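You operate a simulated robot arm through the tools that you are given. There is no shell and no other tool. Be economical: measure what you need, move in short steps, check, and stop when the job is done.

You run a simulated robot arm. Do the job below in one go: nothing can be reset, and whatever is moved stays where it is left.

Task
Put things in order on the laundry worktop. At the end: the blue curler stands where the brown hair clip stood; one of the lipsticks from the laundry worktop is on top of the white travel pot; the brown watch stands where the blue curler stood; the brown hair clip is on the green soap box; whatever was shut is shut again. Leave all else as you found it, and nothing knocked over.

The check looks at the end state, three seconds after you hand in, the way a careful person would. Anything else that was tipped, shoved, dropped, spilled or broken makes it a failure.

Robot
A 7-joint arm with a two-finger parallel gripper, fixed in place. Base frame: the origin is at the foot of the arm, x ahead of it, y to its left, z up; the work surface is at about z = 0. Readings come in mm, degrees, newtons and seconds.
With the tool pointing down near the work surface it reaches from about 240 to 620 mm from the base axis. Its first joint turns from -66.0 to 66.0 degrees. Payload 2.6 kg.
The TCP is the grasp point between the finger pads, 30 mm short of the fingertips. In the tool frame z runs along the fingers and y along their closing line. Largest opening 94 mm; finger width 28, thickness 10; the body of the gripper, 50 by 96 mm, starts 55 mm behind the TCP.
Orientation is that of the tool frame in the base frame, as a unit quaternion [w, x, y, z]. With the fingers straight down and closing along the base's y, the tool's x points along the base's -x, its y along +y and its z along -z.

Tools
- The arm moves only by the tool play_rows. Its argument "rows" is a list of rows, each a list of 7 numbers: the gripper command, from -1 (shut) to 1 (fully open), values between in proportion, then the shift along the base's x, y, z in mm, then the turn, a rotation vector about the base's x, y, z in degrees. In form: [[gripper, tx, ty, tz, ax, ay, az], ...]. A call has 1 to 10 rows; each row shifts and turns the commanded pose from where the row before left it. Rows are played at 5 a second. More than 50 mm and 8.6 degrees between two rows, or a gripper value outside its range, and nothing of the call is played. A pose out of reach is approached as far as the arm can. The call stops where the force on the tool passes 40 N (or 10 N more than at its start, if that is more) or the arm is blocked; 0.2 s more then pass. The fingers move at their own pace (about 72 mm/s each) and stop on an object; they squeeze with about 41 N. The grip force told is the motor's: it shows also when the fingers shut on nothing. Time passes only in rows, and 0.2 s behind the last, so rows that do not move let the fingers close. It gives the time, the measured TCP pose, the force on the tool (base axes), the opening and the grip force at its end, in the units of the frame above (readings bear some noise).
- Cameras (640 x 400 px; columns grow to the right, rows downward): "scene" is fixed at [35.7, 431.6, 562.3]; the picture's right is [-0.77, -0.63, 0.00], its down [-0.37, 0.45, -0.81] and it looks along [0.51, -0.63, -0.59] (base axes); focal length 254 px, centre (320, 200). "wrist" rides on the gripper at [76, 14, -102] in the tool frame; the picture's right is [-0.18, 0.98, 0.00], its down [-0.75, -0.14, -0.64] and it looks along [-0.63, -0.12, 0.77] (tool axes); focal length 243 px, centre (320, 200). There is no depth. A picture from a camera that has moved, and an enlarged one, comes with that camera's place and axes in the base frame and with its lens.
- capture(camera): a new picture of that camera. The clock stands still meanwhile.
- inspect(camera, box): a new picture of the part [left, top, right, bottom] of that camera's present view, enlarged. The clock stands still meanwhile.
- finish_job(): hands the job in; it is judged then, once.

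Work in short steps. Places have to be worked out from the pictures, the camera data and where the tool is seen: move nearer, look again, correct. Check each grasp and each placing, and mend what went wrong. You have 120 turns and 68 pictures in all, those below and enlarged ones among them. Open the gripper and draw the arm clear of the work before you hand the job in, unless the task says otherwise; then end with one line.

The tools are called after "Emit:" as a command line: name --pt "numbers of a row" for each row, then --argument value for the rest, lists and objects as JSON in quotes. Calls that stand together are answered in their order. play_rows: Moves the arm, as the interface text tells. Its arguments: {"type":"object","properties":{"rows":{"type":"array","items":{"type":"array","items":{"type":"number"}}}},"required":["rows"]} The other tools are called the same way: capture (camera) takes a picture; inspect (camera, box) takes an enlarged picture of a part of a camera's view; finish_job () hands the job in.

At the start:

```text
time_s: 0.0
position: [372.2, 108.2, 352.0]
ee_rot: [0.0, 0.0, 1.0, 0.0]
ft_force: [-0.1, 0.5, 0.2]
width: 94.0
finger_force: 0.1
```

scene: 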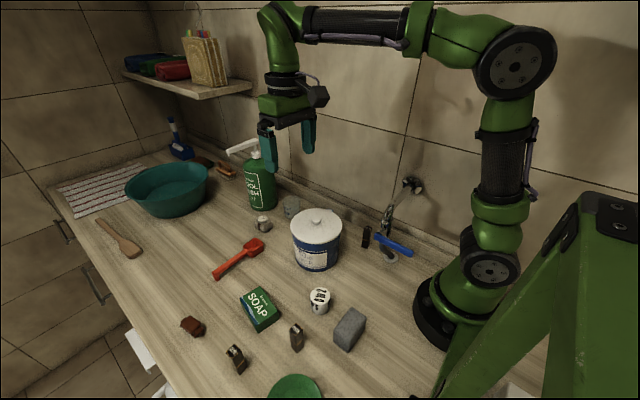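
wrist: 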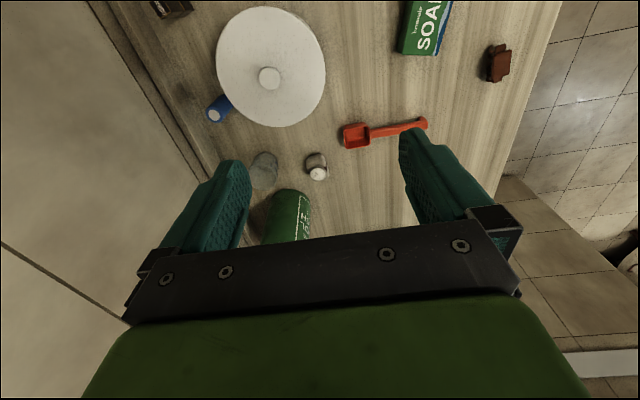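

I start by enlarging the scene to identify the objects.

Emit:
inspect --camera "scene" --box '[160, 270, 400, 400]'

Emit:
inspect --camera "scene" --box '[200, 150, 440, 290]'

Emit:
inspect --camera "scene" --box '[40, 100, 280, 260]'

```text
2.67 times, centred on (280, 335) of scene
camera zoom: at [35.7, 431.6, 562.3], right [-0.77, -0.63, 0.0], down [-0.37, 0.45, -0.81], along [0.51, -0.63, -0.59], focal length 676 px, centre (427, -160)
```

zoom: 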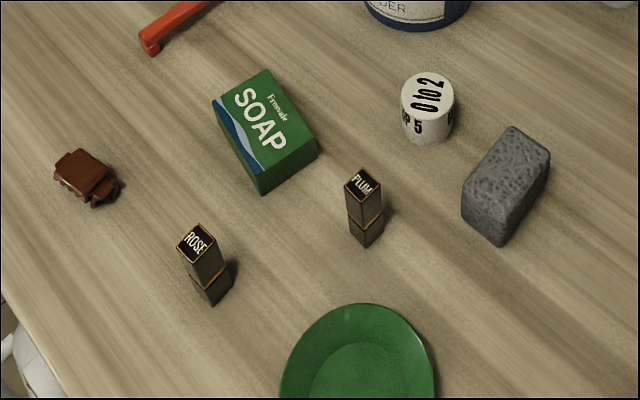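

```text
2.67 times, centred on (320, 220) of scene
camera zoom: at [35.7, 431.6, 562.3], right [-0.77, -0.63, 0.0], down [-0.37, 0.45, -0.81], along [0.51, -0.63, -0.59], focal length 676 px, centre (320, 147)
```

zoom: 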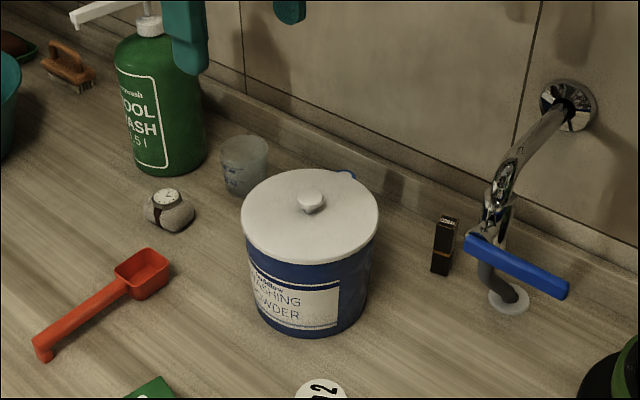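

```text
2.50 times, centred on (160, 180) of scene
camera zoom: at [35.7, 431.6, 562.3], right [-0.77, -0.63, 0.0], down [-0.37, 0.45, -0.81], along [0.51, -0.63, -0.59], focal length 634 px, centre (720, 250)
```

zoom: 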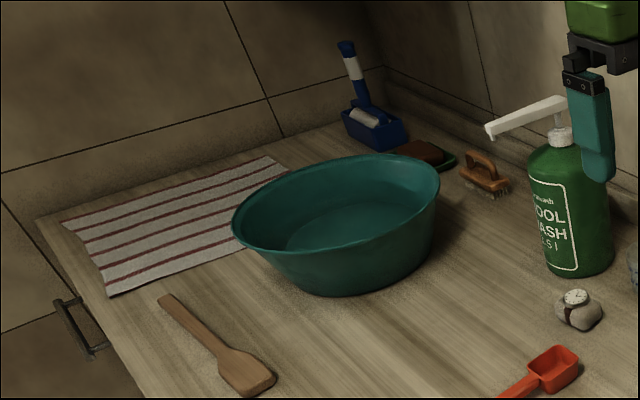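

The layout is mostly clear: the clip is near (429,383), soap near (357,267), the pot near (253,160), the watch near (575,59) and the curler behind the tub near (404,-69). I move above the clip for a wrist view.

Emit:
play_rows --pt "1 5 40 0 0 0 0" --pt "1 5 40 0 0 0 0" --pt "1 5 40 0 0 0 0" --pt "1 5 40 -20 0 0 0" --pt "1 10 40 -30 0 0 0" --pt "1 10 40 -40 0 0 0" --pt "1 10 35 -40 0 0 0" --pt "1 0 0 -20 0 0 0"

Emit:
capture --camera "wrist"

```text
refused: row 5 steps farther than a row can; nothing moved
```

```text
62 pictures are left
camera wrist: at [297.1, 123.2, 455.5], right [0.18, 0.98, 0.0], down [0.75, -0.14, 0.64], along [0.63, -0.12, -0.77], focal length 243 px, centre (320, 200)
```

wrist: 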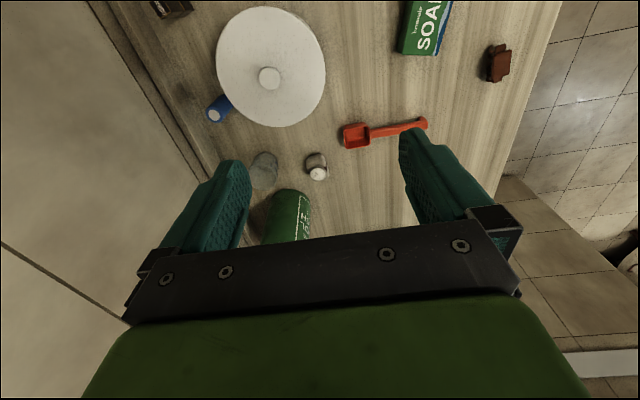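

A step was over the limit; I replay it with smaller steps.

Emit:
play_rows --pt "1 5 40 0 0 0 0" --pt "1 5 40 0 0 0 0" --pt "1 5 40 0 0 0 0" --pt "1 5 40 -20 0 0 0" --pt "1 10 35 -30 0 0 0" --pt "1 10 35 -30 0 0 0" --pt "1 10 35 -30 0 0 0" --pt "1 7 10 -40 0 0 0"

Emit:
capture --camera "wrist"

```text
time_s: 1.8
position: [430.9, 385.3, 197.1]
ee_rot: [0.001, 0.0, 1.0, 0.0]
ft_force: [0.0, -0.7, 0.0]
width: 93.9
finger_force: 0.0
```

```text
61 pictures are left
camera wrist: at [354.4, 398.7, 302.8], right [0.18, 0.98, 0.0], down [0.75, -0.14, 0.64], along [0.63, -0.12, -0.77], focal length 243 px, centre (320, 200)
```

wrist: 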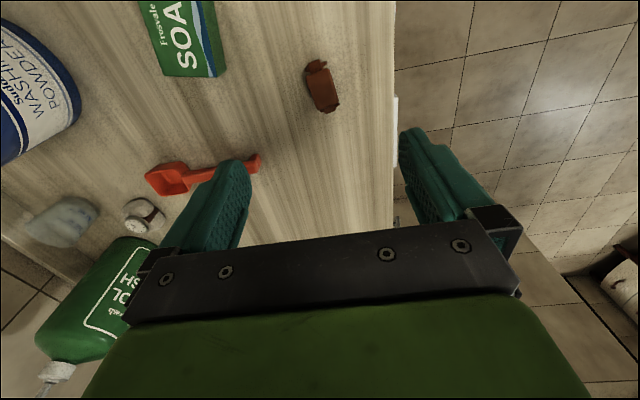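

Emit:
inspect --camera "wrist" --box '[270, 40, 370, 130]'

```text
4.44 times, centred on (320, 85) of wrist
camera zoom: at [354.4, 398.7, 302.8], right [0.18, 0.98, 0.0], down [0.75, -0.14, 0.64], along [0.63, -0.12, -0.77], focal length 1078 px, centre (320, 711)
```

zoom: 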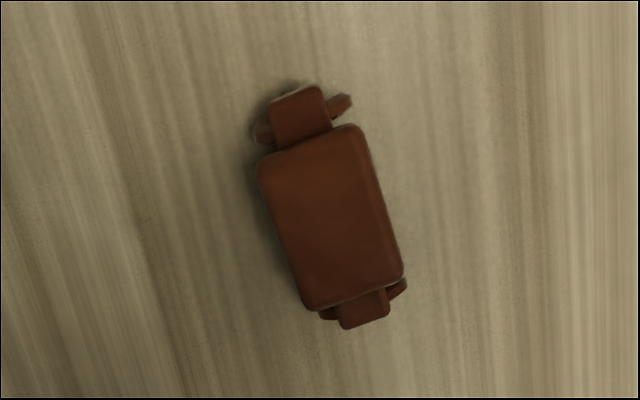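

The clip is at (431,385), with its long axis about 8.5° from x. I turn the gripper to match and descend over it.

Emit:
play_rows --pt "1 0 0 -40 0 0 8.5" --pt "1 0 0 -40 0 0 0" --pt "1 0 0 -40 0 0 0" --pt "1 0 0 -25 0 0 0" --pt "1 0 0 -16 0 0 0"

Emit:
inspect --camera "wrist" --box '[200, 80, 440, 230]'

```text
time_s: 3.0
position: [429.4, 385.6, 40.2]
ee_rot: [0.001, -0.074, 0.997, 0.0]
ft_force: [0.2, -0.4, 0.5]
width: 94.2
finger_force: 0.0
```

```text
2.67 times, centred on (320, 155) of wrist
camera zoom: at [352.5, 387.8, 144.2], right [0.04, 1.0, 0.0], down [0.77, -0.03, 0.64], along [0.64, -0.02, -0.77], focal length 647 px, centre (320, 320)
```

zoom: 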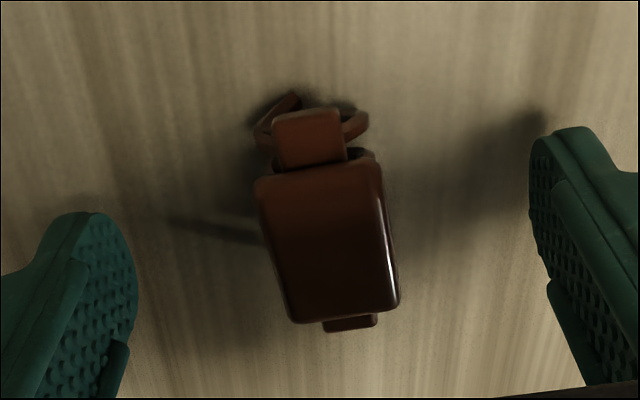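

Gripper is aligned and centred; I lower a few mm and close.

Emit:
play_rows --pt "1 2 1 -6 0 0 0" --pt "-1 0 0 0 0 0 0" --pt "-1 0 0 0 0 0 0" --pt "-1 0 0 0 0 0 0" --pt "-1 0 0 0 0 0 0"

```text
time_s: 4.2
position: [431.8, 385.9, 35.0]
ee_rot: [0.0, -0.074, 0.997, 0.0]
ft_force: [0.3, 0.9, 0.2]
width: 28.5
finger_force: 41.3
```

The clip is gripped at 28.5 mm wide. I lift and carry it near the soap box, then look.

Emit:
play_rows --pt "-1 0 0 40 0 0 0" --pt "-1 0 0 45 0 0 0" --pt "-1 0 0 40 0 0 0" --pt "-1 -20 -35 0 0 0 0" --pt "-1 -20 -35 0 0 0 0" --pt "-1 -20 -35 0 0 0 0"

Emit:
capture --camera "wrist"

Emit:
inspect --camera "scene" --box '[160, 240, 360, 365]'

```text
time_s: 5.6
position: [372.8, 281.4, 160.5]
ee_rot: [0.0, -0.074, 0.997, 0.002]
ft_force: [-1.1, 0.8, -0.4]
width: 28.5
finger_force: 40.9
```

```text
58 pictures are left
camera wrist: at [295.0, 283.1, 263.5], right [0.04, 1.0, 0.0], down [0.77, -0.03, 0.64], along [0.64, -0.02, -0.77], focal length 243 px, centre (320, 200)
```

wrist: 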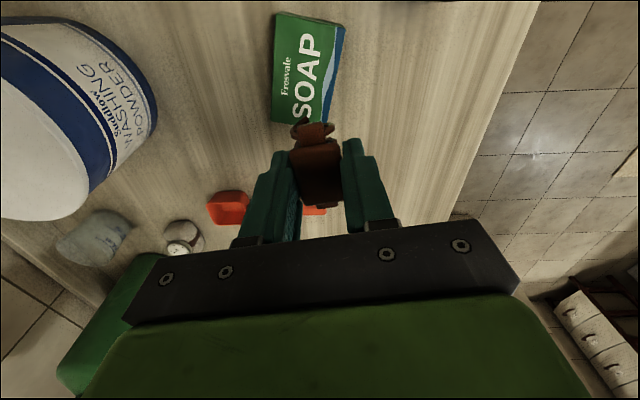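

```text
3.20 times, centred on (260, 302) of scene
camera zoom: at [35.7, 431.6, 562.3], right [-0.77, -0.63, 0.0], down [-0.37, 0.45, -0.81], along [0.51, -0.63, -0.59], focal length 812 px, centre (512, -128)
```

zoom: 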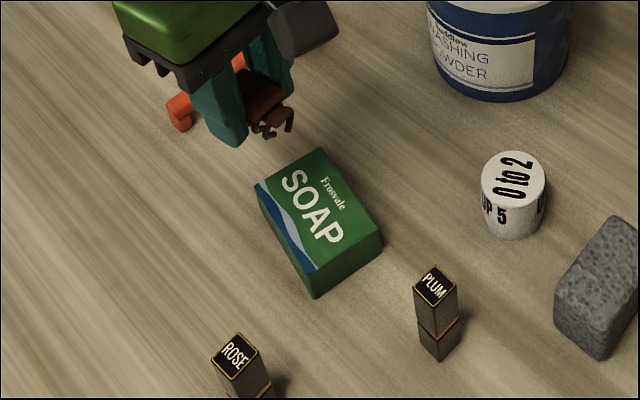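

The soap top is about 80x53 mm, centred near (347,268), long axis -12°, height ~27. I rotate the clip to match, move above and lower to just over it.

Emit:
play_rows --pt "-1 -13 -6 0 0 0 -7" --pt "-1 -13 -7 0 0 0 -7" --pt "-1 0 0 -30 0 0 -6.5" --pt "-1 0 0 -30 0 0 0" --pt "-1 0 0 -25 0 0 0"

Emit:
inspect --camera "scene" --box '[180, 240, 340, 340]'

Emit:
inspect --camera "wrist" --box '[200, 60, 440, 210]'

```text
time_s: 6.8
position: [346.0, 268.0, 74.2]
ee_rot: [0.0, 0.105, 0.994, 0.001]
ft_force: [0.2, -0.1, 0.4]
width: 28.1
finger_force: 41.3
```

```text
4.00 times, centred on (260, 290) of scene
camera zoom: at [35.7, 431.6, 562.3], right [-0.77, -0.63, 0.0], down [-0.37, 0.45, -0.81], along [0.51, -0.63, -0.59], focal length 1015 px, centre (560, -160)
```

zoom: 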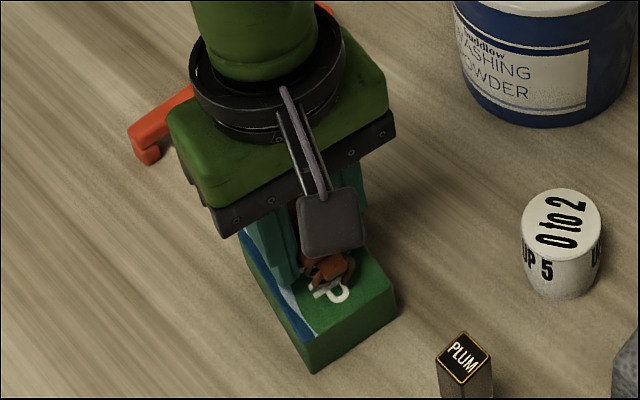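

```text
2.67 times, centred on (320, 135) of wrist
camera zoom: at [274.2, 296.7, 178.0], right [0.39, 0.92, 0.0], down [0.71, -0.3, 0.64], along [0.59, -0.25, -0.77], focal length 647 px, centre (320, 373)
```

zoom: 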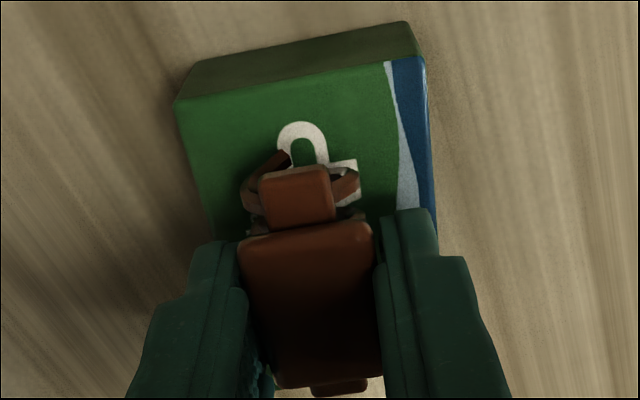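

The clip is centred sideways over the box and 4 mm short in x. I correct, lower to contact and release gently.

Emit:
play_rows --pt "-1 4 -1 -6 0 0 0" --pt "-1 0 0 -4 0 0 0" --pt "-1 0 0 -2 0 0 0"

```text
time_s: 7.5
position: [350.3, 268.4, 67.8]
ee_rot: [0.002, 0.107, 0.994, 0.003]
ft_force: [-0.8, -1.3, 6.3]
width: 28.2
finger_force: 40.8
stopped in row 3: the force on the tool passed its limit (the readings are from after the stop); the commanded pose is now the measured one
```

Contact at z≈67.8. I release with a moderate opening and rise.

Emit:
play_rows --pt "0.1 0 0 0 0 0 0" --pt "0.1 0 0 0 0 0 0" --pt "0.1 0 0 15 0 0 0" --pt "0.1 0 0 40 0 0 0" --pt "0.1 0 0 45 0 0 0" --pt "1 0 0 45 0 0 0"

Emit:
capture --camera "wrist"

```text
time_s: 8.9
position: [350.9, 268.5, 213.9]
ee_rot: [0.0, 0.106, 0.994, 0.002]
ft_force: [0.0, 0.8, -0.1]
width: 94.3
finger_force: 0.1
```

```text
54 pictures are left
camera wrist: at [279.1, 297.3, 317.8], right [0.39, 0.92, 0.0], down [0.71, -0.3, 0.64], along [0.59, -0.25, -0.77], focal length 243 px, centre (320, 200)
```

wrist: 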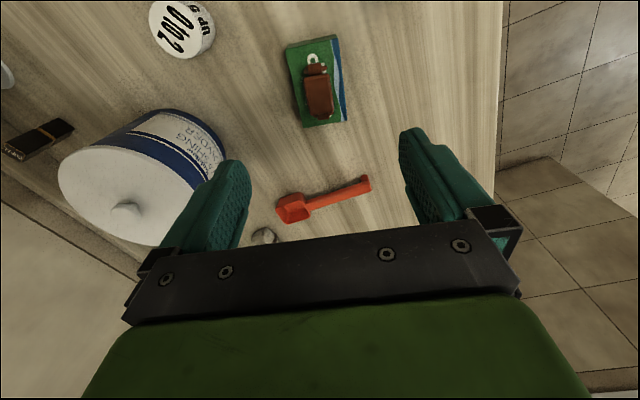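

The clip rests well on the soap. Now I go up and across toward the curler, straightening the tool.

Emit:
play_rows --pt "1 5 -20 40 0 0 6" --pt "1 5 -42 20 0 0 6.2" --pt "1 5 -45 0 0 0 0" --pt "1 5 -45 0 0 0 0" --pt "1 5 -45 0 0 0 0" --pt "1 5 -45 0 0 0 0" --pt "1 5 -45 0 0 0 0" --pt "1 5 -35 0 0 0 0"

Emit:
capture --camera "wrist"

```text
time_s: 10.7
position: [392.3, -56.4, 274.1]
ee_rot: [0.0, 0.0, 1.0, 0.002]
ft_force: [-0.1, -0.1, -0.5]
width: 94.1
finger_force: 0.1
```

```text
53 pictures are left
camera wrist: at [315.7, -42.5, 378.0], right [0.18, 0.98, 0.01], down [0.75, -0.14, 0.64], along [0.63, -0.11, -0.77], focal length 243 px, centre (320, 200)
```

wrist: 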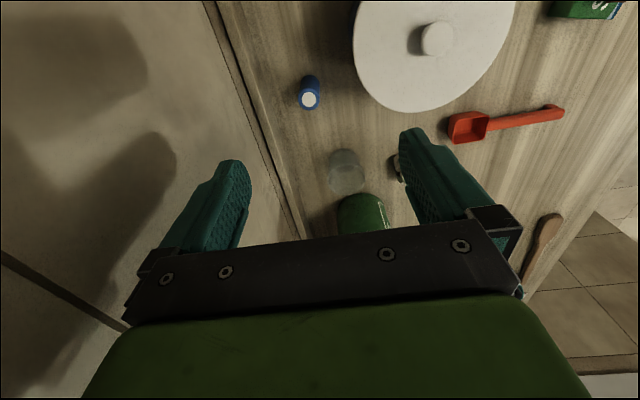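

Emit:
inspect --camera "wrist" --box '[240, 40, 400, 140]'

```text
4.00 times, centred on (320, 90) of wrist
camera zoom: at [315.7, -42.5, 378.0], right [0.18, 0.98, 0.01], down [0.75, -0.14, 0.64], along [0.63, -0.11, -0.77], focal length 970 px, centre (320, 640)
```

zoom: 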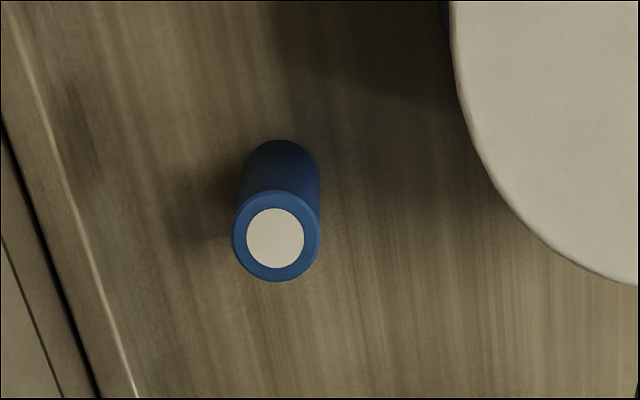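

The curler stands at about (409,-71.5), 65 mm tall and 27 mm wide. I narrow the gripper to ~60 mm and go down above it.

Emit:
play_rows --pt "0.28 17 -15 0 0 0 0" --pt "0.28 0 0 -40 0 0 0" --pt "0.28 0 0 -40 0 0 0" --pt "0.28 0 0 -45 0 0 0" --pt "0.28 0 0 -35 0 0 0"

Emit:
capture --camera "wrist"

```text
time_s: 11.9
position: [406.3, -68.1, 111.8]
ee_rot: [0.001, 0.0, 1.0, 0.002]
ft_force: [0.0, 0.3, 0.0]
width: 60.4
finger_force: 0.1
```

```text
51 pictures are left
camera wrist: at [330.0, -55.6, 216.5], right [0.18, 0.98, 0.0], down [0.75, -0.14, 0.64], along [0.63, -0.12, -0.77], focal length 243 px, centre (320, 200)
```

wrist: 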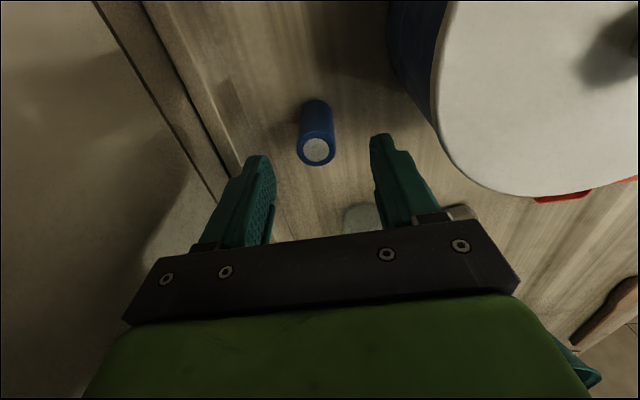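

Curler top measured at (409,-73) and the tub lid clears by ~11 mm. I shift slightly and go down in small steps.

Emit:
play_rows --pt "0.28 1 -2 -10 0 0 0" --pt "0.28 0 0 0 0 0 0"

Emit:
inspect --camera "wrist" --box '[220, 80, 460, 230]'

```text
time_s: 12.5
position: [407.1, -70.6, 103.1]
ee_rot: [0.001, 0.0, 1.0, 0.003]
ft_force: [-1.2, 0.3, -0.4]
width: 60.1
finger_force: 0.1
```

```text
2.67 times, centred on (340, 155) of wrist
camera zoom: at [331.7, -57.3, 207.1], right [0.18, 0.98, 0.0], down [0.75, -0.14, 0.64], along [0.63, -0.11, -0.77], focal length 647 px, centre (267, 320)
```

zoom: 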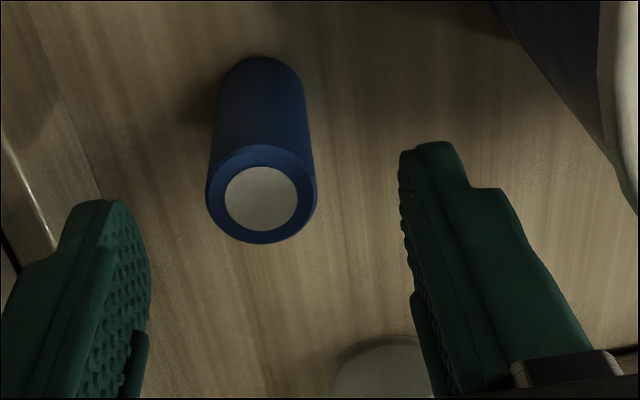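

Curler centred at (409,-72) between the fingers; I descend and grip it.

Emit:
play_rows --pt "0.28 1 -1 -20 0 0 0" --pt "0.28 0 0 -20 0 0 0" --pt "0.28 0 0 -12 0 0 0" --pt "0.28 0 0 0 0 0 0" --pt "-1 0 0 0 0 0 0" --pt "-1 0 0 0 0 0 0" --pt "-1 0 0 0 0 0 0" --pt "-1 0 0 0 0 0 0"

```text
time_s: 14.3
position: [408.3, -70.9, 51.8]
ee_rot: [0.0, -0.001, 1.0, 0.003]
ft_force: [-0.1, 1.3, -0.6]
width: 26.5
finger_force: 41.6
```

Gripped at 26.5 mm. I lift straight up and carry it over to the clip's old place.

Emit:
play_rows --pt "-1 0 0 30 0 0 0" --pt "-1 0 0 45 0 0 0" --pt "-1 0 0 45 0 0 0" --pt "-1 0 0 45 0 0 0" --pt "-1 0 20 25 0 0 0" --pt "-1 2 45 0 0 0 0" --pt "-1 2 45 0 0 0 0" --pt "-1 2 45 0 0 0 0" --pt "-1 2 45 0 0 0 0" --pt "-1 2 45 0 0 0 0"

Emit:
play_rows --pt "-1 2 45 0 0 0 0" --pt "-1 2 45 0 0 0 0" --pt "-1 2 45 0 0 0 0" --pt "-1 2 45 -20 0 0 0" --pt "-1 3 31 -30 0 0 0" --pt "-1 3 0 -40 0 0 0" --pt "-1 0 0 -40 0 0 0"

Emit:
capture --camera "wrist"

Emit:
capture --camera "scene"

```text
time_s: 16.5
position: [418.8, 172.4, 243.0]
ee_rot: [0.001, 0.0, 1.0, 0.001]
ft_force: [-0.3, -0.8, -0.3]
width: 26.7
finger_force: 41.0
```

```text
time_s: 18.1
position: [432.8, 383.9, 108.4]
ee_rot: [0.001, 0.001, 1.0, 0.003]
ft_force: [-0.6, -0.6, -2.1]
width: 26.6
finger_force: 40.9
```

```text
49 pictures are left
camera wrist: at [357.3, 397.1, 211.4], right [0.18, 0.98, 0.0], down [0.75, -0.14, 0.64], along [0.63, -0.12, -0.77], focal length 243 px, centre (320, 200)
```

wrist: 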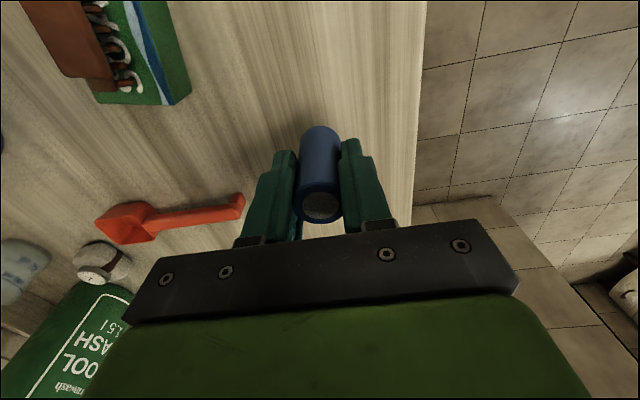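

```text
48 pictures are left
```

scene: 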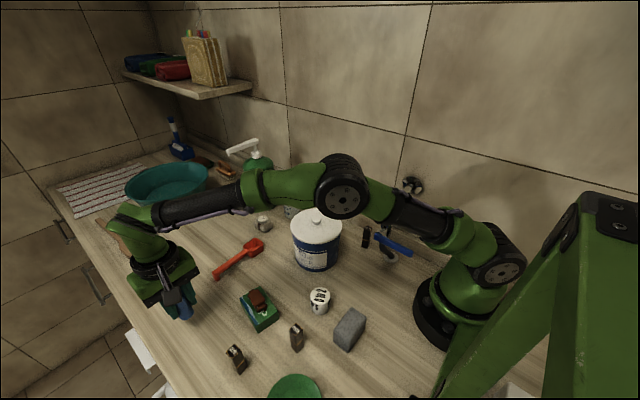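

The curler is over the target. I lower it to the surface in small steps.

Emit:
play_rows --pt "-1 -1 1 -30 0 0 0" --pt "-1 0 0 -18 0 0 0" --pt "-1 0 0 -5 0 0 0" --pt "-1 0 0 -2 0 0 0" --pt "-1 0 0 -1 0 0 0"

```text
time_s: 19.3
position: [432.8, 384.2, 53.6]
ee_rot: [0.001, 0.0, 1.0, 0.003]
ft_force: [-0.4, -0.3, -1.0]
width: 26.3
finger_force: 40.8
```

Emit:
play_rows --pt "-1 0 0 -1.5 0 0 0" --pt "-1 0 0 0 0 0 0"

```text
time_s: 19.9
position: [432.5, 384.5, 54.0]
ee_rot: [0.001, 0.0, 1.0, 0.003]
ft_force: [-0.5, -0.2, 0.0]
width: 26.2
finger_force: 40.8
```

Emit:
play_rows --pt "-1 0 0 -1.5 0 0 0" --pt "-1 0 0 0 0 0 0"

```text
time_s: 20.5
position: [432.8, 385.3, 52.3]
ee_rot: [0.001, 0.0, 1.0, 0.002]
ft_force: [0.5, -0.6, -0.3]
width: 26.2
finger_force: 40.9
```

No contact felt yet; one more small step.

Emit:
play_rows --pt "-1 0 0 -1 0 0 0" --pt "-1 0 0 -1 0 0 0" --pt "-1 0 0 0 0 0 0"

```text
time_s: 21.3
position: [432.5, 385.5, 51.3]
ee_rot: [0.0, 0.0, 1.0, 0.002]
ft_force: [-1.7, -0.8, 3.4]
width: 26.6
finger_force: 40.9
```

Contact (3.4 N). I open slowly, rise and look.

Emit:
play_rows --pt "-0.2 0 0 0 0 0 0" --pt "0.2 0 0 0 0 0 0" --pt "0.2 0 0 0 0 0 0" --pt "0.2 0 0 30 0 0 0" --pt "0.2 0 0 40 0 0 0" --pt "1 0 0 40 0 0 0" --pt "1 0 0 40 0 0 0"

Emit:
capture --camera "wrist"

```text
time_s: 22.9
position: [433.0, 384.1, 198.7]
ee_rot: [0.001, 0.0, 1.0, 0.001]
ft_force: [0.1, 0.0, -0.2]
width: 93.6
finger_force: 0.0
```

```text
47 pictures are left
camera wrist: at [357.1, 397.4, 302.7], right [0.18, 0.98, 0.0], down [0.75, -0.14, 0.64], along [0.63, -0.12, -0.77], focal length 243 px, centre (320, 200)
```

wrist: 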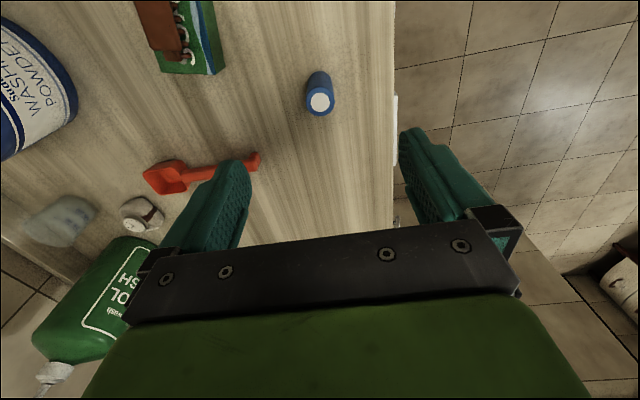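

The curler stands in the clip's old place. Next I move toward the watch for a closer view, staying high.

Emit:
play_rows --pt "1 10 -45 10 0 0 0" --pt "1 10 -45 10 0 0 0" --pt "1 10 -45 10 0 0 0" --pt "1 10 -45 10 0 0 0" --pt "1 10 -45 0 0 0 0" --pt "1 15 -45 0 0 0 0" --pt "1 15 -40 0 0 0 0"

Emit:
capture --camera "wrist"

```text
time_s: 24.5
position: [511.5, 72.0, 238.5]
ee_rot: [0.0, -0.001, 1.0, 0.003]
ft_force: [0.5, -0.4, -0.3]
width: 94.4
finger_force: 0.0
```

```text
46 pictures are left
camera wrist: at [435.1, 85.2, 342.2], right [0.18, 0.98, 0.01], down [0.75, -0.14, 0.64], along [0.63, -0.11, -0.77], focal length 243 px, centre (320, 200)
```

wrist: 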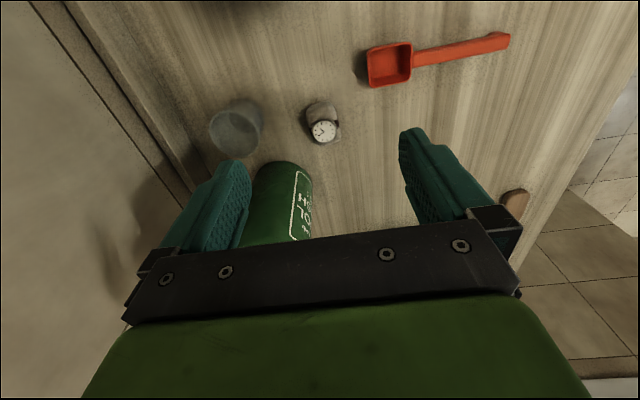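

Emit:
inspect --camera "wrist" --box '[200, 60, 440, 210]'

Emit:
inspect --camera "wrist" --box '[285, 90, 365, 155]'

Emit:
inspect --camera "scene" --box '[240, 195, 300, 240]'

```text
2.67 times, centred on (320, 135) of wrist
camera zoom: at [435.1, 85.2, 342.2], right [0.18, 0.98, 0.01], down [0.75, -0.14, 0.64], along [0.63, -0.11, -0.77], focal length 647 px, centre (320, 373)
```

zoom: 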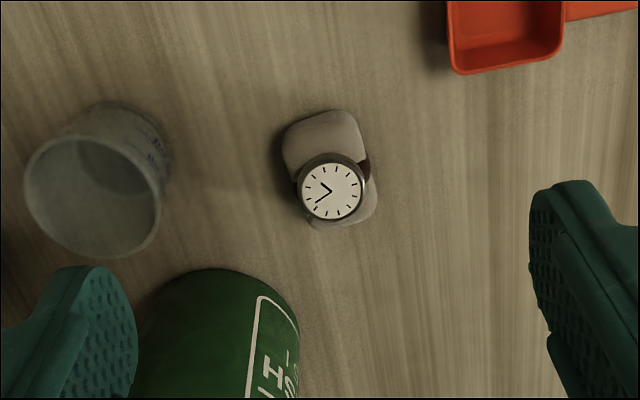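

```text
6.15 times, centred on (325, 122) of wrist
camera zoom: at [435.1, 85.2, 342.2], right [0.18, 0.98, 0.01], down [0.75, -0.14, 0.64], along [0.63, -0.11, -0.77], focal length 1493 px, centre (289, 677)
```

zoom: 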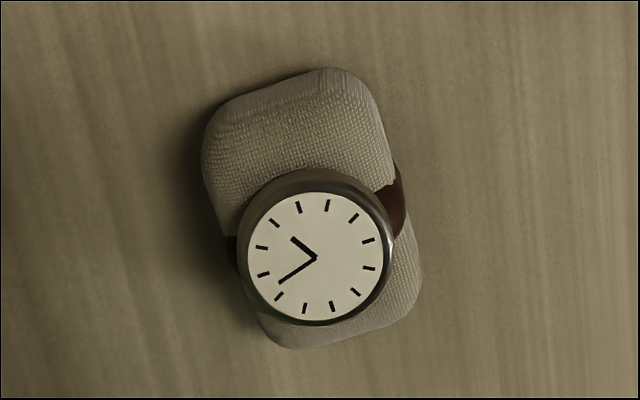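

```text
8.89 times, centred on (270, 218) of scene
camera zoom: at [35.7, 431.6, 562.3], right [-0.77, -0.63, 0.0], down [-0.37, 0.45, -0.81], along [0.51, -0.63, -0.59], focal length 2255 px, centre (764, 44)
```

zoom: 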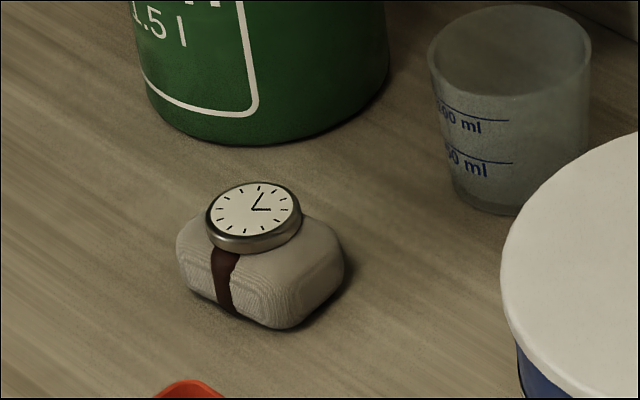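

The watch, wrapped on a small cushion, is centred near (572,68), about 51x38 mm, turned ~+9°. The bottle and the cup leave room; I set a 70 mm opening and go above it.

Emit:
play_rows --pt "0.49 30 -2 0 0 0 4.5" --pt "0.49 30 -2 0 0 0 4.5" --pt "0.49 0 0 -45 0 0 0" --pt "0.49 0 0 -45 0 0 0" --pt "0.49 0 0 -45 0 0 0" --pt "0.49 0 0 -10 0 0 0" --pt "0.49 0 0 0 0 0 0"

Emit:
capture --camera "wrist"

Emit:
inspect --camera "wrist" --box '[220, 80, 420, 205]'

```text
time_s: 26.1
position: [572.8, 71.7, 94.4]
ee_rot: [0.0, -0.078, 0.997, 0.003]
ft_force: [0.0, -0.3, 0.2]
width: 70.1
finger_force: 0.1
```

```text
42 pictures are left
camera wrist: at [495.1, 70.5, 198.1], right [0.03, 1.0, 0.01], down [0.77, -0.03, 0.64], along [0.64, -0.01, -0.77], focal length 243 px, centre (320, 200)
```

wrist: 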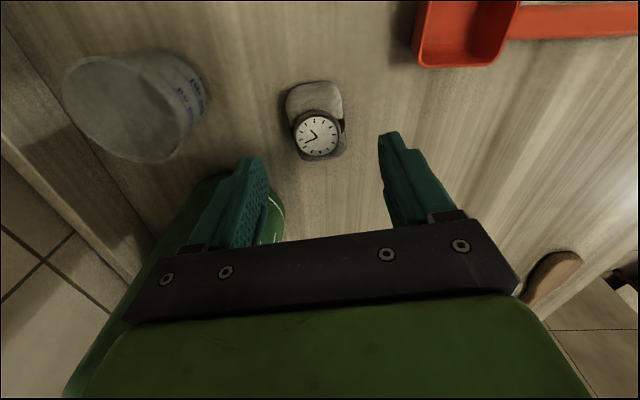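

```text
3.20 times, centred on (320, 142) of wrist
camera zoom: at [495.1, 70.5, 198.1], right [0.03, 1.0, 0.01], down [0.77, -0.03, 0.64], along [0.64, -0.01, -0.77], focal length 776 px, centre (320, 384)
```

zoom: 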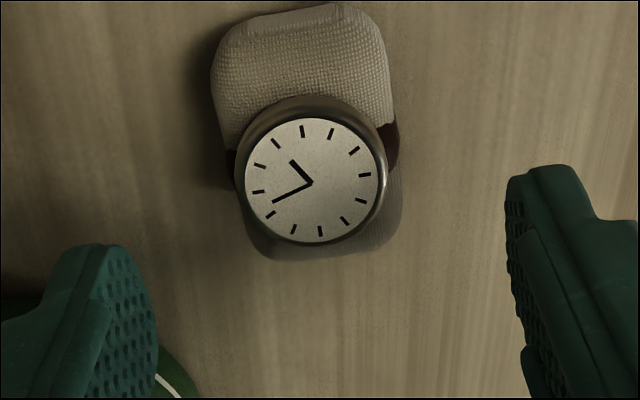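

The cushion centre is (571,68.5); I correct by (-1.5,-3), descend to z≈34 and grip it.

Emit:
play_rows --pt "0.49 -1.5 -3 -25 0 0 0" --pt "0.49 0 0 -20 0 0 0" --pt "0.49 0 0 -14 0 0 0" --pt "0.49 0 0 0 0 0 0"

Emit:
inspect --camera "wrist" --box '[200, 90, 440, 240]'

```text
time_s: 27.1
position: [571.7, 66.3, 34.5]
ee_rot: [0.001, -0.079, 0.997, 0.002]
ft_force: [1.0, -0.2, 0.2]
width: 69.9
finger_force: 0.1
```

```text
2.67 times, centred on (320, 165) of wrist
camera zoom: at [494.0, 68.1, 138.9], right [0.03, 1.0, 0.0], down [0.77, -0.02, 0.64], along [0.64, -0.01, -0.77], focal length 647 px, centre (320, 293)
```

zoom: 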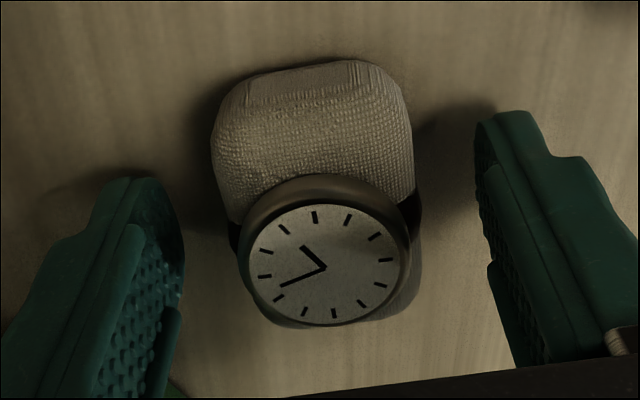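

Well placed; I shift 3 mm along x and close.

Emit:
play_rows --pt "0.49 3 1 0 0 0 0" --pt "-1 0 0 0 0 0 0" --pt "-1 0 0 0 0 0 0" --pt "-1 0 0 0 0 0 0" --pt "-1 0 0 0 0 0 0"

```text
time_s: 28.3
position: [574.2, 68.3, 36.1]
ee_rot: [0.001, -0.078, 0.997, 0.002]
ft_force: [0.3, 0.0, -0.6]
width: 43.5
finger_force: 41.1
```

Held at 43.5 mm. I lift and check that cushion and watch came along.

Emit:
play_rows --pt "-1 0 0 30 0 0 0" --pt "-1 0 0 45 0 0 0" --pt "-1 -10 0 45 0 0 0" --pt "-1 -20 0 40 0 0 0" --pt "-1 -30 0 20 0 0 0"

Emit:
capture --camera "wrist"

```text
time_s: 29.5
position: [514.2, 69.5, 215.6]
ee_rot: [0.0, -0.078, 0.997, 0.002]
ft_force: [0.4, 0.2, -1.0]
width: 43.5
finger_force: 40.9
```

```text
39 pictures are left
camera wrist: at [436.5, 70.1, 318.1], right [0.03, 1.0, 0.0], down [0.77, -0.02, 0.64], along [0.64, -0.01, -0.77], focal length 243 px, centre (320, 200)
```

wrist: 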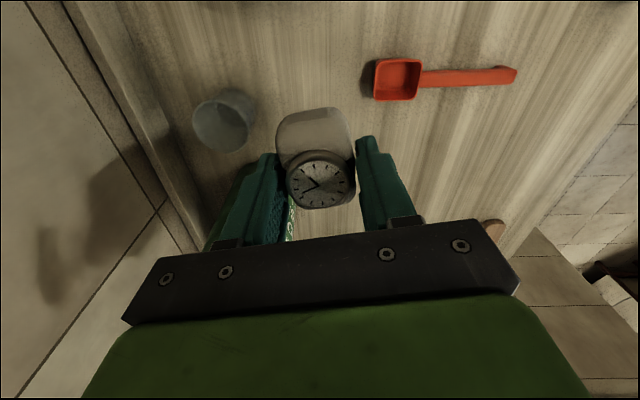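

The watch is securely held. I carry it to above the curler's old place at (409,-72).

Emit:
play_rows --pt "-1 -25 -35 10 0 0 0" --pt "-1 -25 -35 0 0 0 0" --pt "-1 -28 -36 0 0 0 0" --pt "-1 -27 -36 0 0 0 0" --pt "-1 0 0 -40 0 0 0" --pt "-1 0 0 -40 0 0 0" --pt "-1 0 0 -40 0 0 0" --pt "-1 0 0 0 0 0 0"

Emit:
capture --camera "wrist"

Emit:
inspect --camera "scene" --box '[240, 130, 440, 280]'

```text
time_s: 31.3
position: [407.8, -74.5, 105.7]
ee_rot: [0.001, -0.079, 0.997, 0.003]
ft_force: [-0.7, 0.6, -0.5]
width: 43.5
finger_force: 40.8
```

```text
38 pictures are left
camera wrist: at [329.9, -72.2, 210.2], right [0.03, 1.0, 0.01], down [0.77, -0.03, 0.64], along [0.64, -0.01, -0.77], focal length 243 px, centre (320, 200)
```

wrist: 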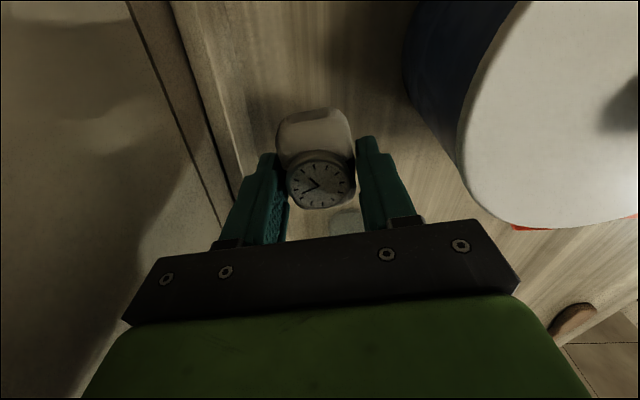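

```text
2.67 times, centred on (340, 205) of scene
camera zoom: at [35.7, 431.6, 562.3], right [-0.77, -0.63, 0.0], down [-0.37, 0.45, -0.81], along [0.51, -0.63, -0.59], focal length 676 px, centre (267, 187)
```

zoom: 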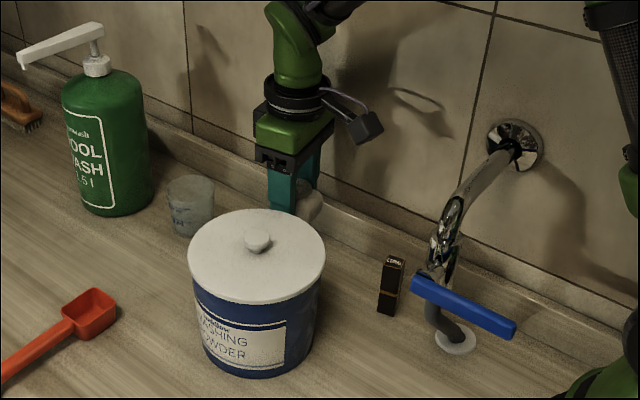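

Clear all round; I lower the watch to the surface (grasp height was ~36).

Emit:
play_rows --pt "-1 2 2 -25 0 0 0" --pt "-1 0 0 -25 0 0 0" --pt "-1 0 0 -15 0 0 0" --pt "-1 0 0 -2 0 0 0" --pt "-1 0 0 0 0 0 0"

```text
time_s: 32.5
position: [411.9, -72.5, 38.2]
ee_rot: [0.001, -0.079, 0.997, 0.003]
ft_force: [-0.1, 0.2, -0.7]
width: 43.5
finger_force: 41.1
```

Emit:
play_rows --pt "-1 -2 0 -1.5 0 0 0" --pt "-1 0 0 -1 0 0 0" --pt "-1 0 0 -0.5 0 0 0" --pt "-1 0 0 0 0 0 0"

```text
time_s: 33.5
position: [408.7, -71.7, 34.9]
ee_rot: [0.001, -0.079, 0.997, 0.002]
ft_force: [-0.4, -0.2, -0.5]
width: 43.5
finger_force: 40.5
```

Emit:
play_rows --pt "-1 0 0 -1 0 0 0" --pt "-1 0 0 0 0 0 0"

```text
time_s: 34.1
position: [409.9, -72.1, 35.4]
ee_rot: [0.001, -0.079, 0.997, 0.002]
ft_force: [-1.7, 0.4, 6.5]
width: 43.7
finger_force: 41.6
```

Contact (6.5 N). I release in steps and rise.

Emit:
play_rows --pt "0.1 0 0 0 0 0 0" --pt "0.3 0 0 0 0 0 0" --pt "0.3 0 0 0 0 0 0" --pt "0.3 0 0 20 0 0 0" --pt "0.3 0 0 40 0 0 0" --pt "0.3 0 0 40 0 0 0" --pt "0.3 0 0 40 0 0 0" --pt "1 0 0 40 0 0 0"

Emit:
capture --camera "wrist"

```text
time_s: 35.9
position: [408.7, -70.7, 214.3]
ee_rot: [0.0, -0.078, 0.997, 0.003]
ft_force: [0.0, -0.3, 0.4]
width: 94.1
finger_force: 0.1
```

```text
36 pictures are left
camera wrist: at [330.5, -69.9, 318.5], right [0.03, 1.0, 0.0], down [0.77, -0.02, 0.64], along [0.64, -0.01, -0.77], focal length 243 px, centre (320, 200)
```

wrist: 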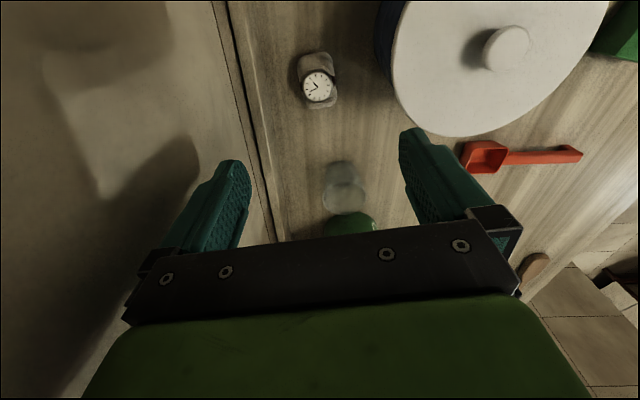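

The watch stands properly in place. Now I head for the PLUM lipstick and the white pot.

Emit:
play_rows --pt "1 -18 37 0 0 0 -3" --pt "1 -18 37 0 0 0 -3" --pt "1 -18 37 0 0 0 -3" --pt "1 -18 37 0 0 0 0" --pt "1 -18 37 0 0 0 0" --pt "1 -18 37 0 0 0 0" --pt "1 -18 37 0 0 0 0" --pt "1 -18 35 0 0 0 0"

Emit:
capture --camera "wrist"

Emit:
inspect --camera "scene" --box '[270, 270, 370, 360]'

```text
time_s: 37.7
position: [264.2, 223.3, 216.7]
ee_rot: [0.0, 0.001, 1.0, 0.002]
ft_force: [-0.4, 0.5, -0.7]
width: 93.9
finger_force: 0.1
```

```text
35 pictures are left
camera wrist: at [188.7, 237.0, 321.1], right [0.19, 0.98, 0.0], down [0.75, -0.14, 0.64], along [0.63, -0.12, -0.77], focal length 243 px, centre (320, 200)
```

wrist: 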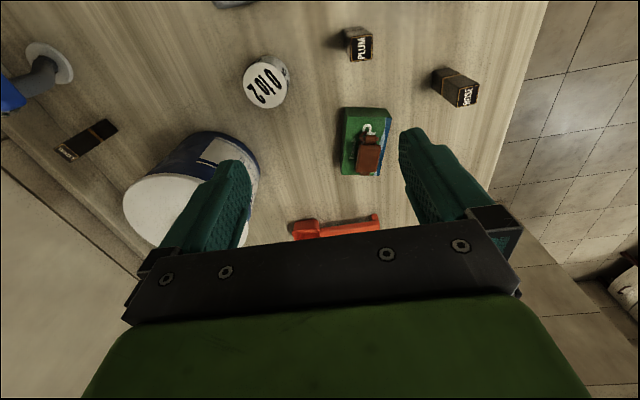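

```text
4.44 times, centred on (320, 315) of scene
camera zoom: at [35.8, 431.6, 562.3], right [-0.77, -0.63, 0.0], down [-0.37, 0.46, -0.81], along [0.51, -0.63, -0.59], focal length 1127 px, centre (320, -311)
```

zoom: 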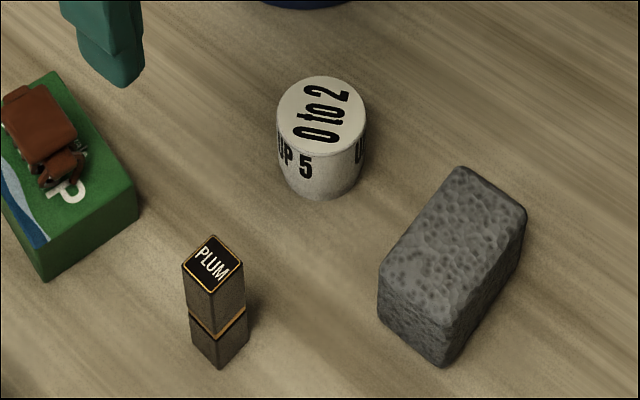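

The pot carries lettering; I zoom in on it and PLUM from here to be sure what it is.

Emit:
inspect --camera "wrist" --box '[230, 10, 390, 120]'

Emit:
inspect --camera "scene" --box '[302, 282, 342, 318]'

```text
3.64 times, centred on (310, 65) of wrist
camera zoom: at [188.7, 237.0, 321.1], right [0.19, 0.98, 0.0], down [0.75, -0.14, 0.64], along [0.63, -0.12, -0.77], focal length 882 px, centre (356, 691)
```

zoom: 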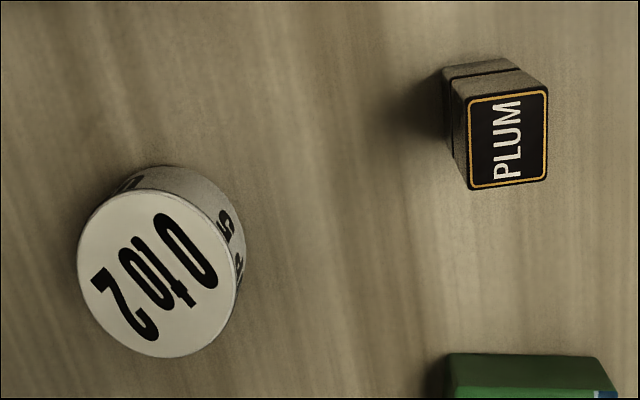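

```text
11.11 times, centred on (322, 300) of scene
camera zoom: at [35.8, 431.6, 562.3], right [-0.77, -0.63, 0.0], down [-0.37, 0.46, -0.81], along [0.51, -0.63, -0.59], focal length 2818 px, centre (298, -911)
```

zoom: 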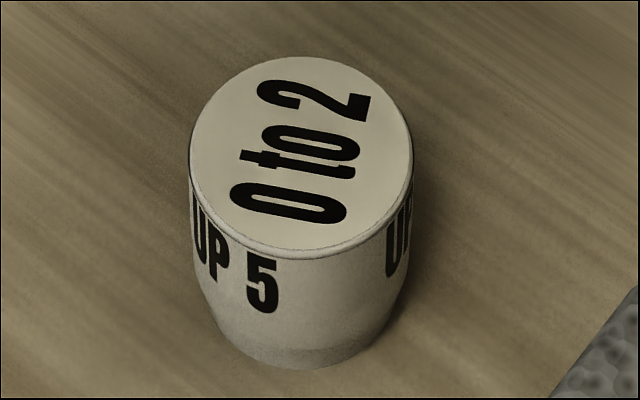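

The pot top is at about (250,165) with height ~40; PLUM stands at about (230,266), 20x20x70 mm, turned about -5.5°. I go above PLUM with a 60 mm opening.

Emit:
play_rows --pt "0.28 -17 21 0 0 0 -5.5" --pt "0.28 -17 21 0 0 0 0" --pt "0.28 0 0 -40 0 0 0" --pt "0.28 0 0 -40 0 0 0" --pt "0.28 0 0 -18 0 0 0" --pt "0.28 0 0 0 0 0 0"

Emit:
inspect --camera "wrist" --box '[200, 60, 440, 210]'

```text
time_s: 39.1
position: [231.1, 265.7, 115.7]
ee_rot: [0.001, 0.048, 0.999, 0.003]
ft_force: [0.1, -0.3, 0.1]
width: 60.3
finger_force: 0.1
```

```text
2.67 times, centred on (320, 135) of wrist
camera zoom: at [156.5, 285.6, 219.7], right [0.28, 0.96, 0.0], down [0.74, -0.22, 0.64], along [0.62, -0.17, -0.77], focal length 647 px, centre (320, 373)
```

zoom: 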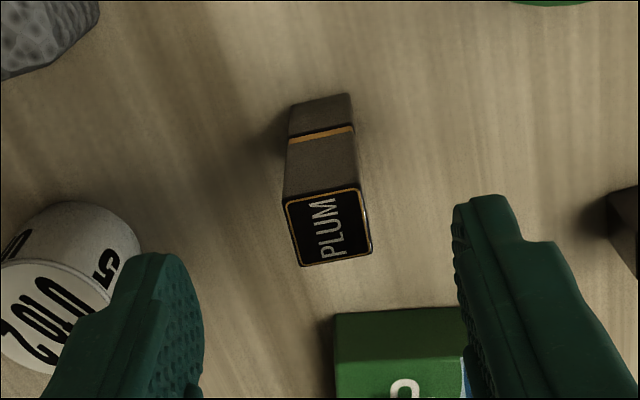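

Aligned; 2 mm y-correction, descend and grip PLUM.

Emit:
play_rows --pt "0.28 0 2 -25 0 0 0" --pt "0.28 0 0 -25 0 0 0" --pt "0.28 0 0 -15 0 0 0" --pt "0.28 0 0 0 0 0 0" --pt "-1 0 0 0 0 0 0" --pt "-1 0 0 0 0 0 0" --pt "-1 0 0 0 0 0 0" --pt "-1 0 0 0 0 0 0"

```text
time_s: 40.9
position: [232.4, 267.3, 51.6]
ee_rot: [0.001, 0.048, 0.999, 0.003]
ft_force: [0.2, -0.9, 0.5]
width: 22.7
finger_force: 41.1
```

Gripped at 22.7 mm. I lift and move over the pot, then check alignment from both cameras.

Emit:
play_rows --pt "-1 0 0 30 0 0 0" --pt "-1 0 0 45 0 0 0" --pt "-1 6 -34 0 0 0 0" --pt "-1 6 -34 0 0 0 0" --pt "-1 6 -34 0 0 0 0" --pt "-1 0 0 0 0 0 0"

Emit:
inspect --camera "wrist" --box '[200, 60, 440, 210]'

Emit:
inspect --camera "scene" --box '[260, 240, 380, 330]'

```text
time_s: 42.3
position: [248.1, 165.1, 126.2]
ee_rot: [0.001, 0.047, 0.999, 0.003]
ft_force: [-0.3, 0.0, -1.3]
width: 22.6
finger_force: 41.2
```

```text
2.67 times, centred on (320, 135) of wrist
camera zoom: at [173.5, 185.0, 229.0], right [0.28, 0.96, 0.0], down [0.74, -0.22, 0.64], along [0.62, -0.17, -0.77], focal length 647 px, centre (320, 373)
```

zoom: 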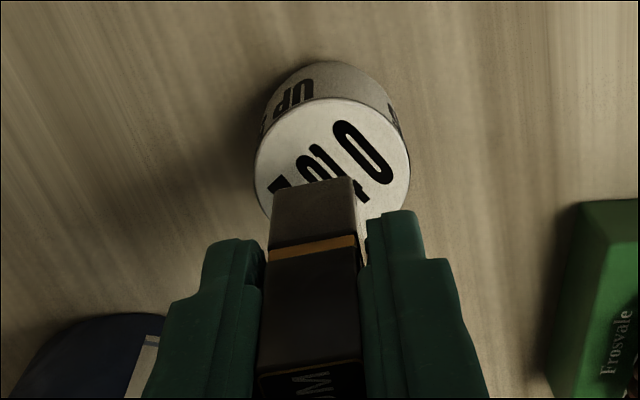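

```text
4.44 times, centred on (320, 285) of scene
camera zoom: at [35.7, 431.6, 562.3], right [-0.77, -0.63, 0.0], down [-0.37, 0.45, -0.81], along [0.51, -0.63, -0.59], focal length 1127 px, centre (320, -178)
```

zoom: 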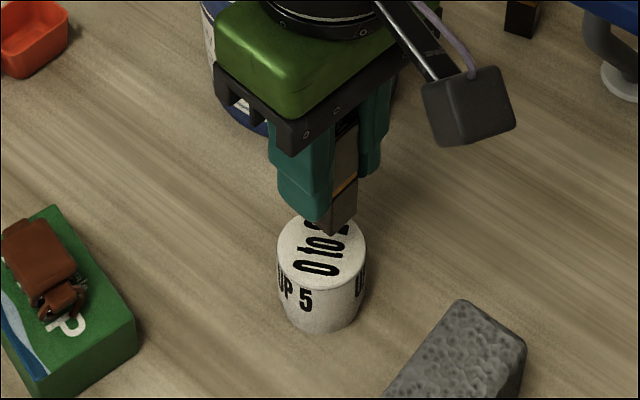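

The lipstick's foot is at about (249,165.5) and the pot's centre at (249.5,167). I shift +2 in y and lower slowly.

Emit:
play_rows --pt "-1 0.5 2 -15 0 0 0" --pt "-1 0 0 -10 0 0 0" --pt "-1 0 0 -3 0 0 0" --pt "-1 0 0 0 0 0 0"

Emit:
inspect --camera "scene" --box '[290, 260, 350, 310]'

Emit:
inspect --camera "wrist" --box '[240, 60, 400, 180]'

```text
time_s: 43.3
position: [249.6, 166.7, 98.2]
ee_rot: [0.001, 0.048, 0.999, 0.003]
ft_force: [0.4, 0.1, -0.7]
width: 22.9
finger_force: 41.0
```

```text
8.00 times, centred on (320, 285) of scene
camera zoom: at [35.7, 431.6, 562.3], right [-0.77, -0.63, 0.0], down [-0.37, 0.45, -0.81], along [0.51, -0.63, -0.59], focal length 2029 px, centre (320, -480)
```

zoom: 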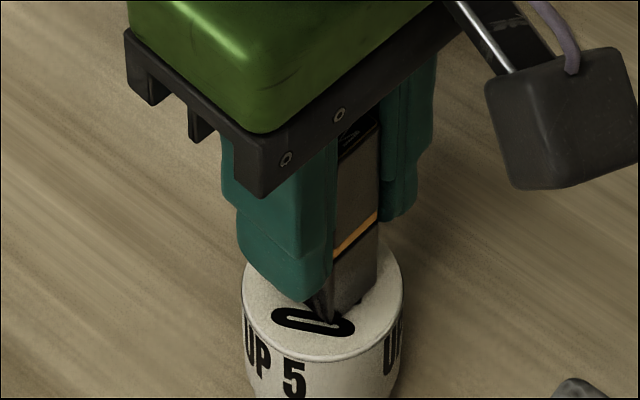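

```text
3.33 times, centred on (320, 120) of wrist
camera zoom: at [174.8, 187.0, 202.3], right [0.28, 0.96, 0.0], down [0.74, -0.22, 0.64], along [0.62, -0.17, -0.77], focal length 809 px, centre (320, 467)
```

zoom: 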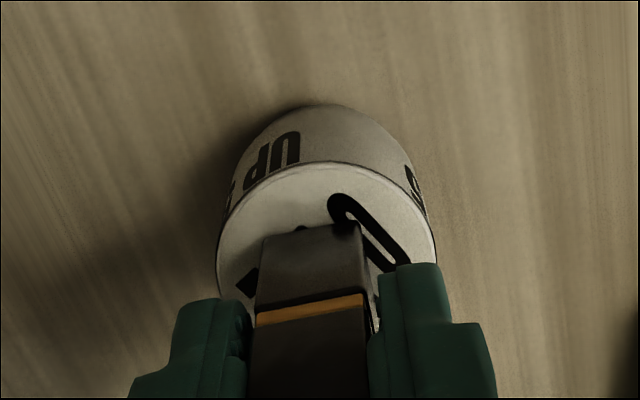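

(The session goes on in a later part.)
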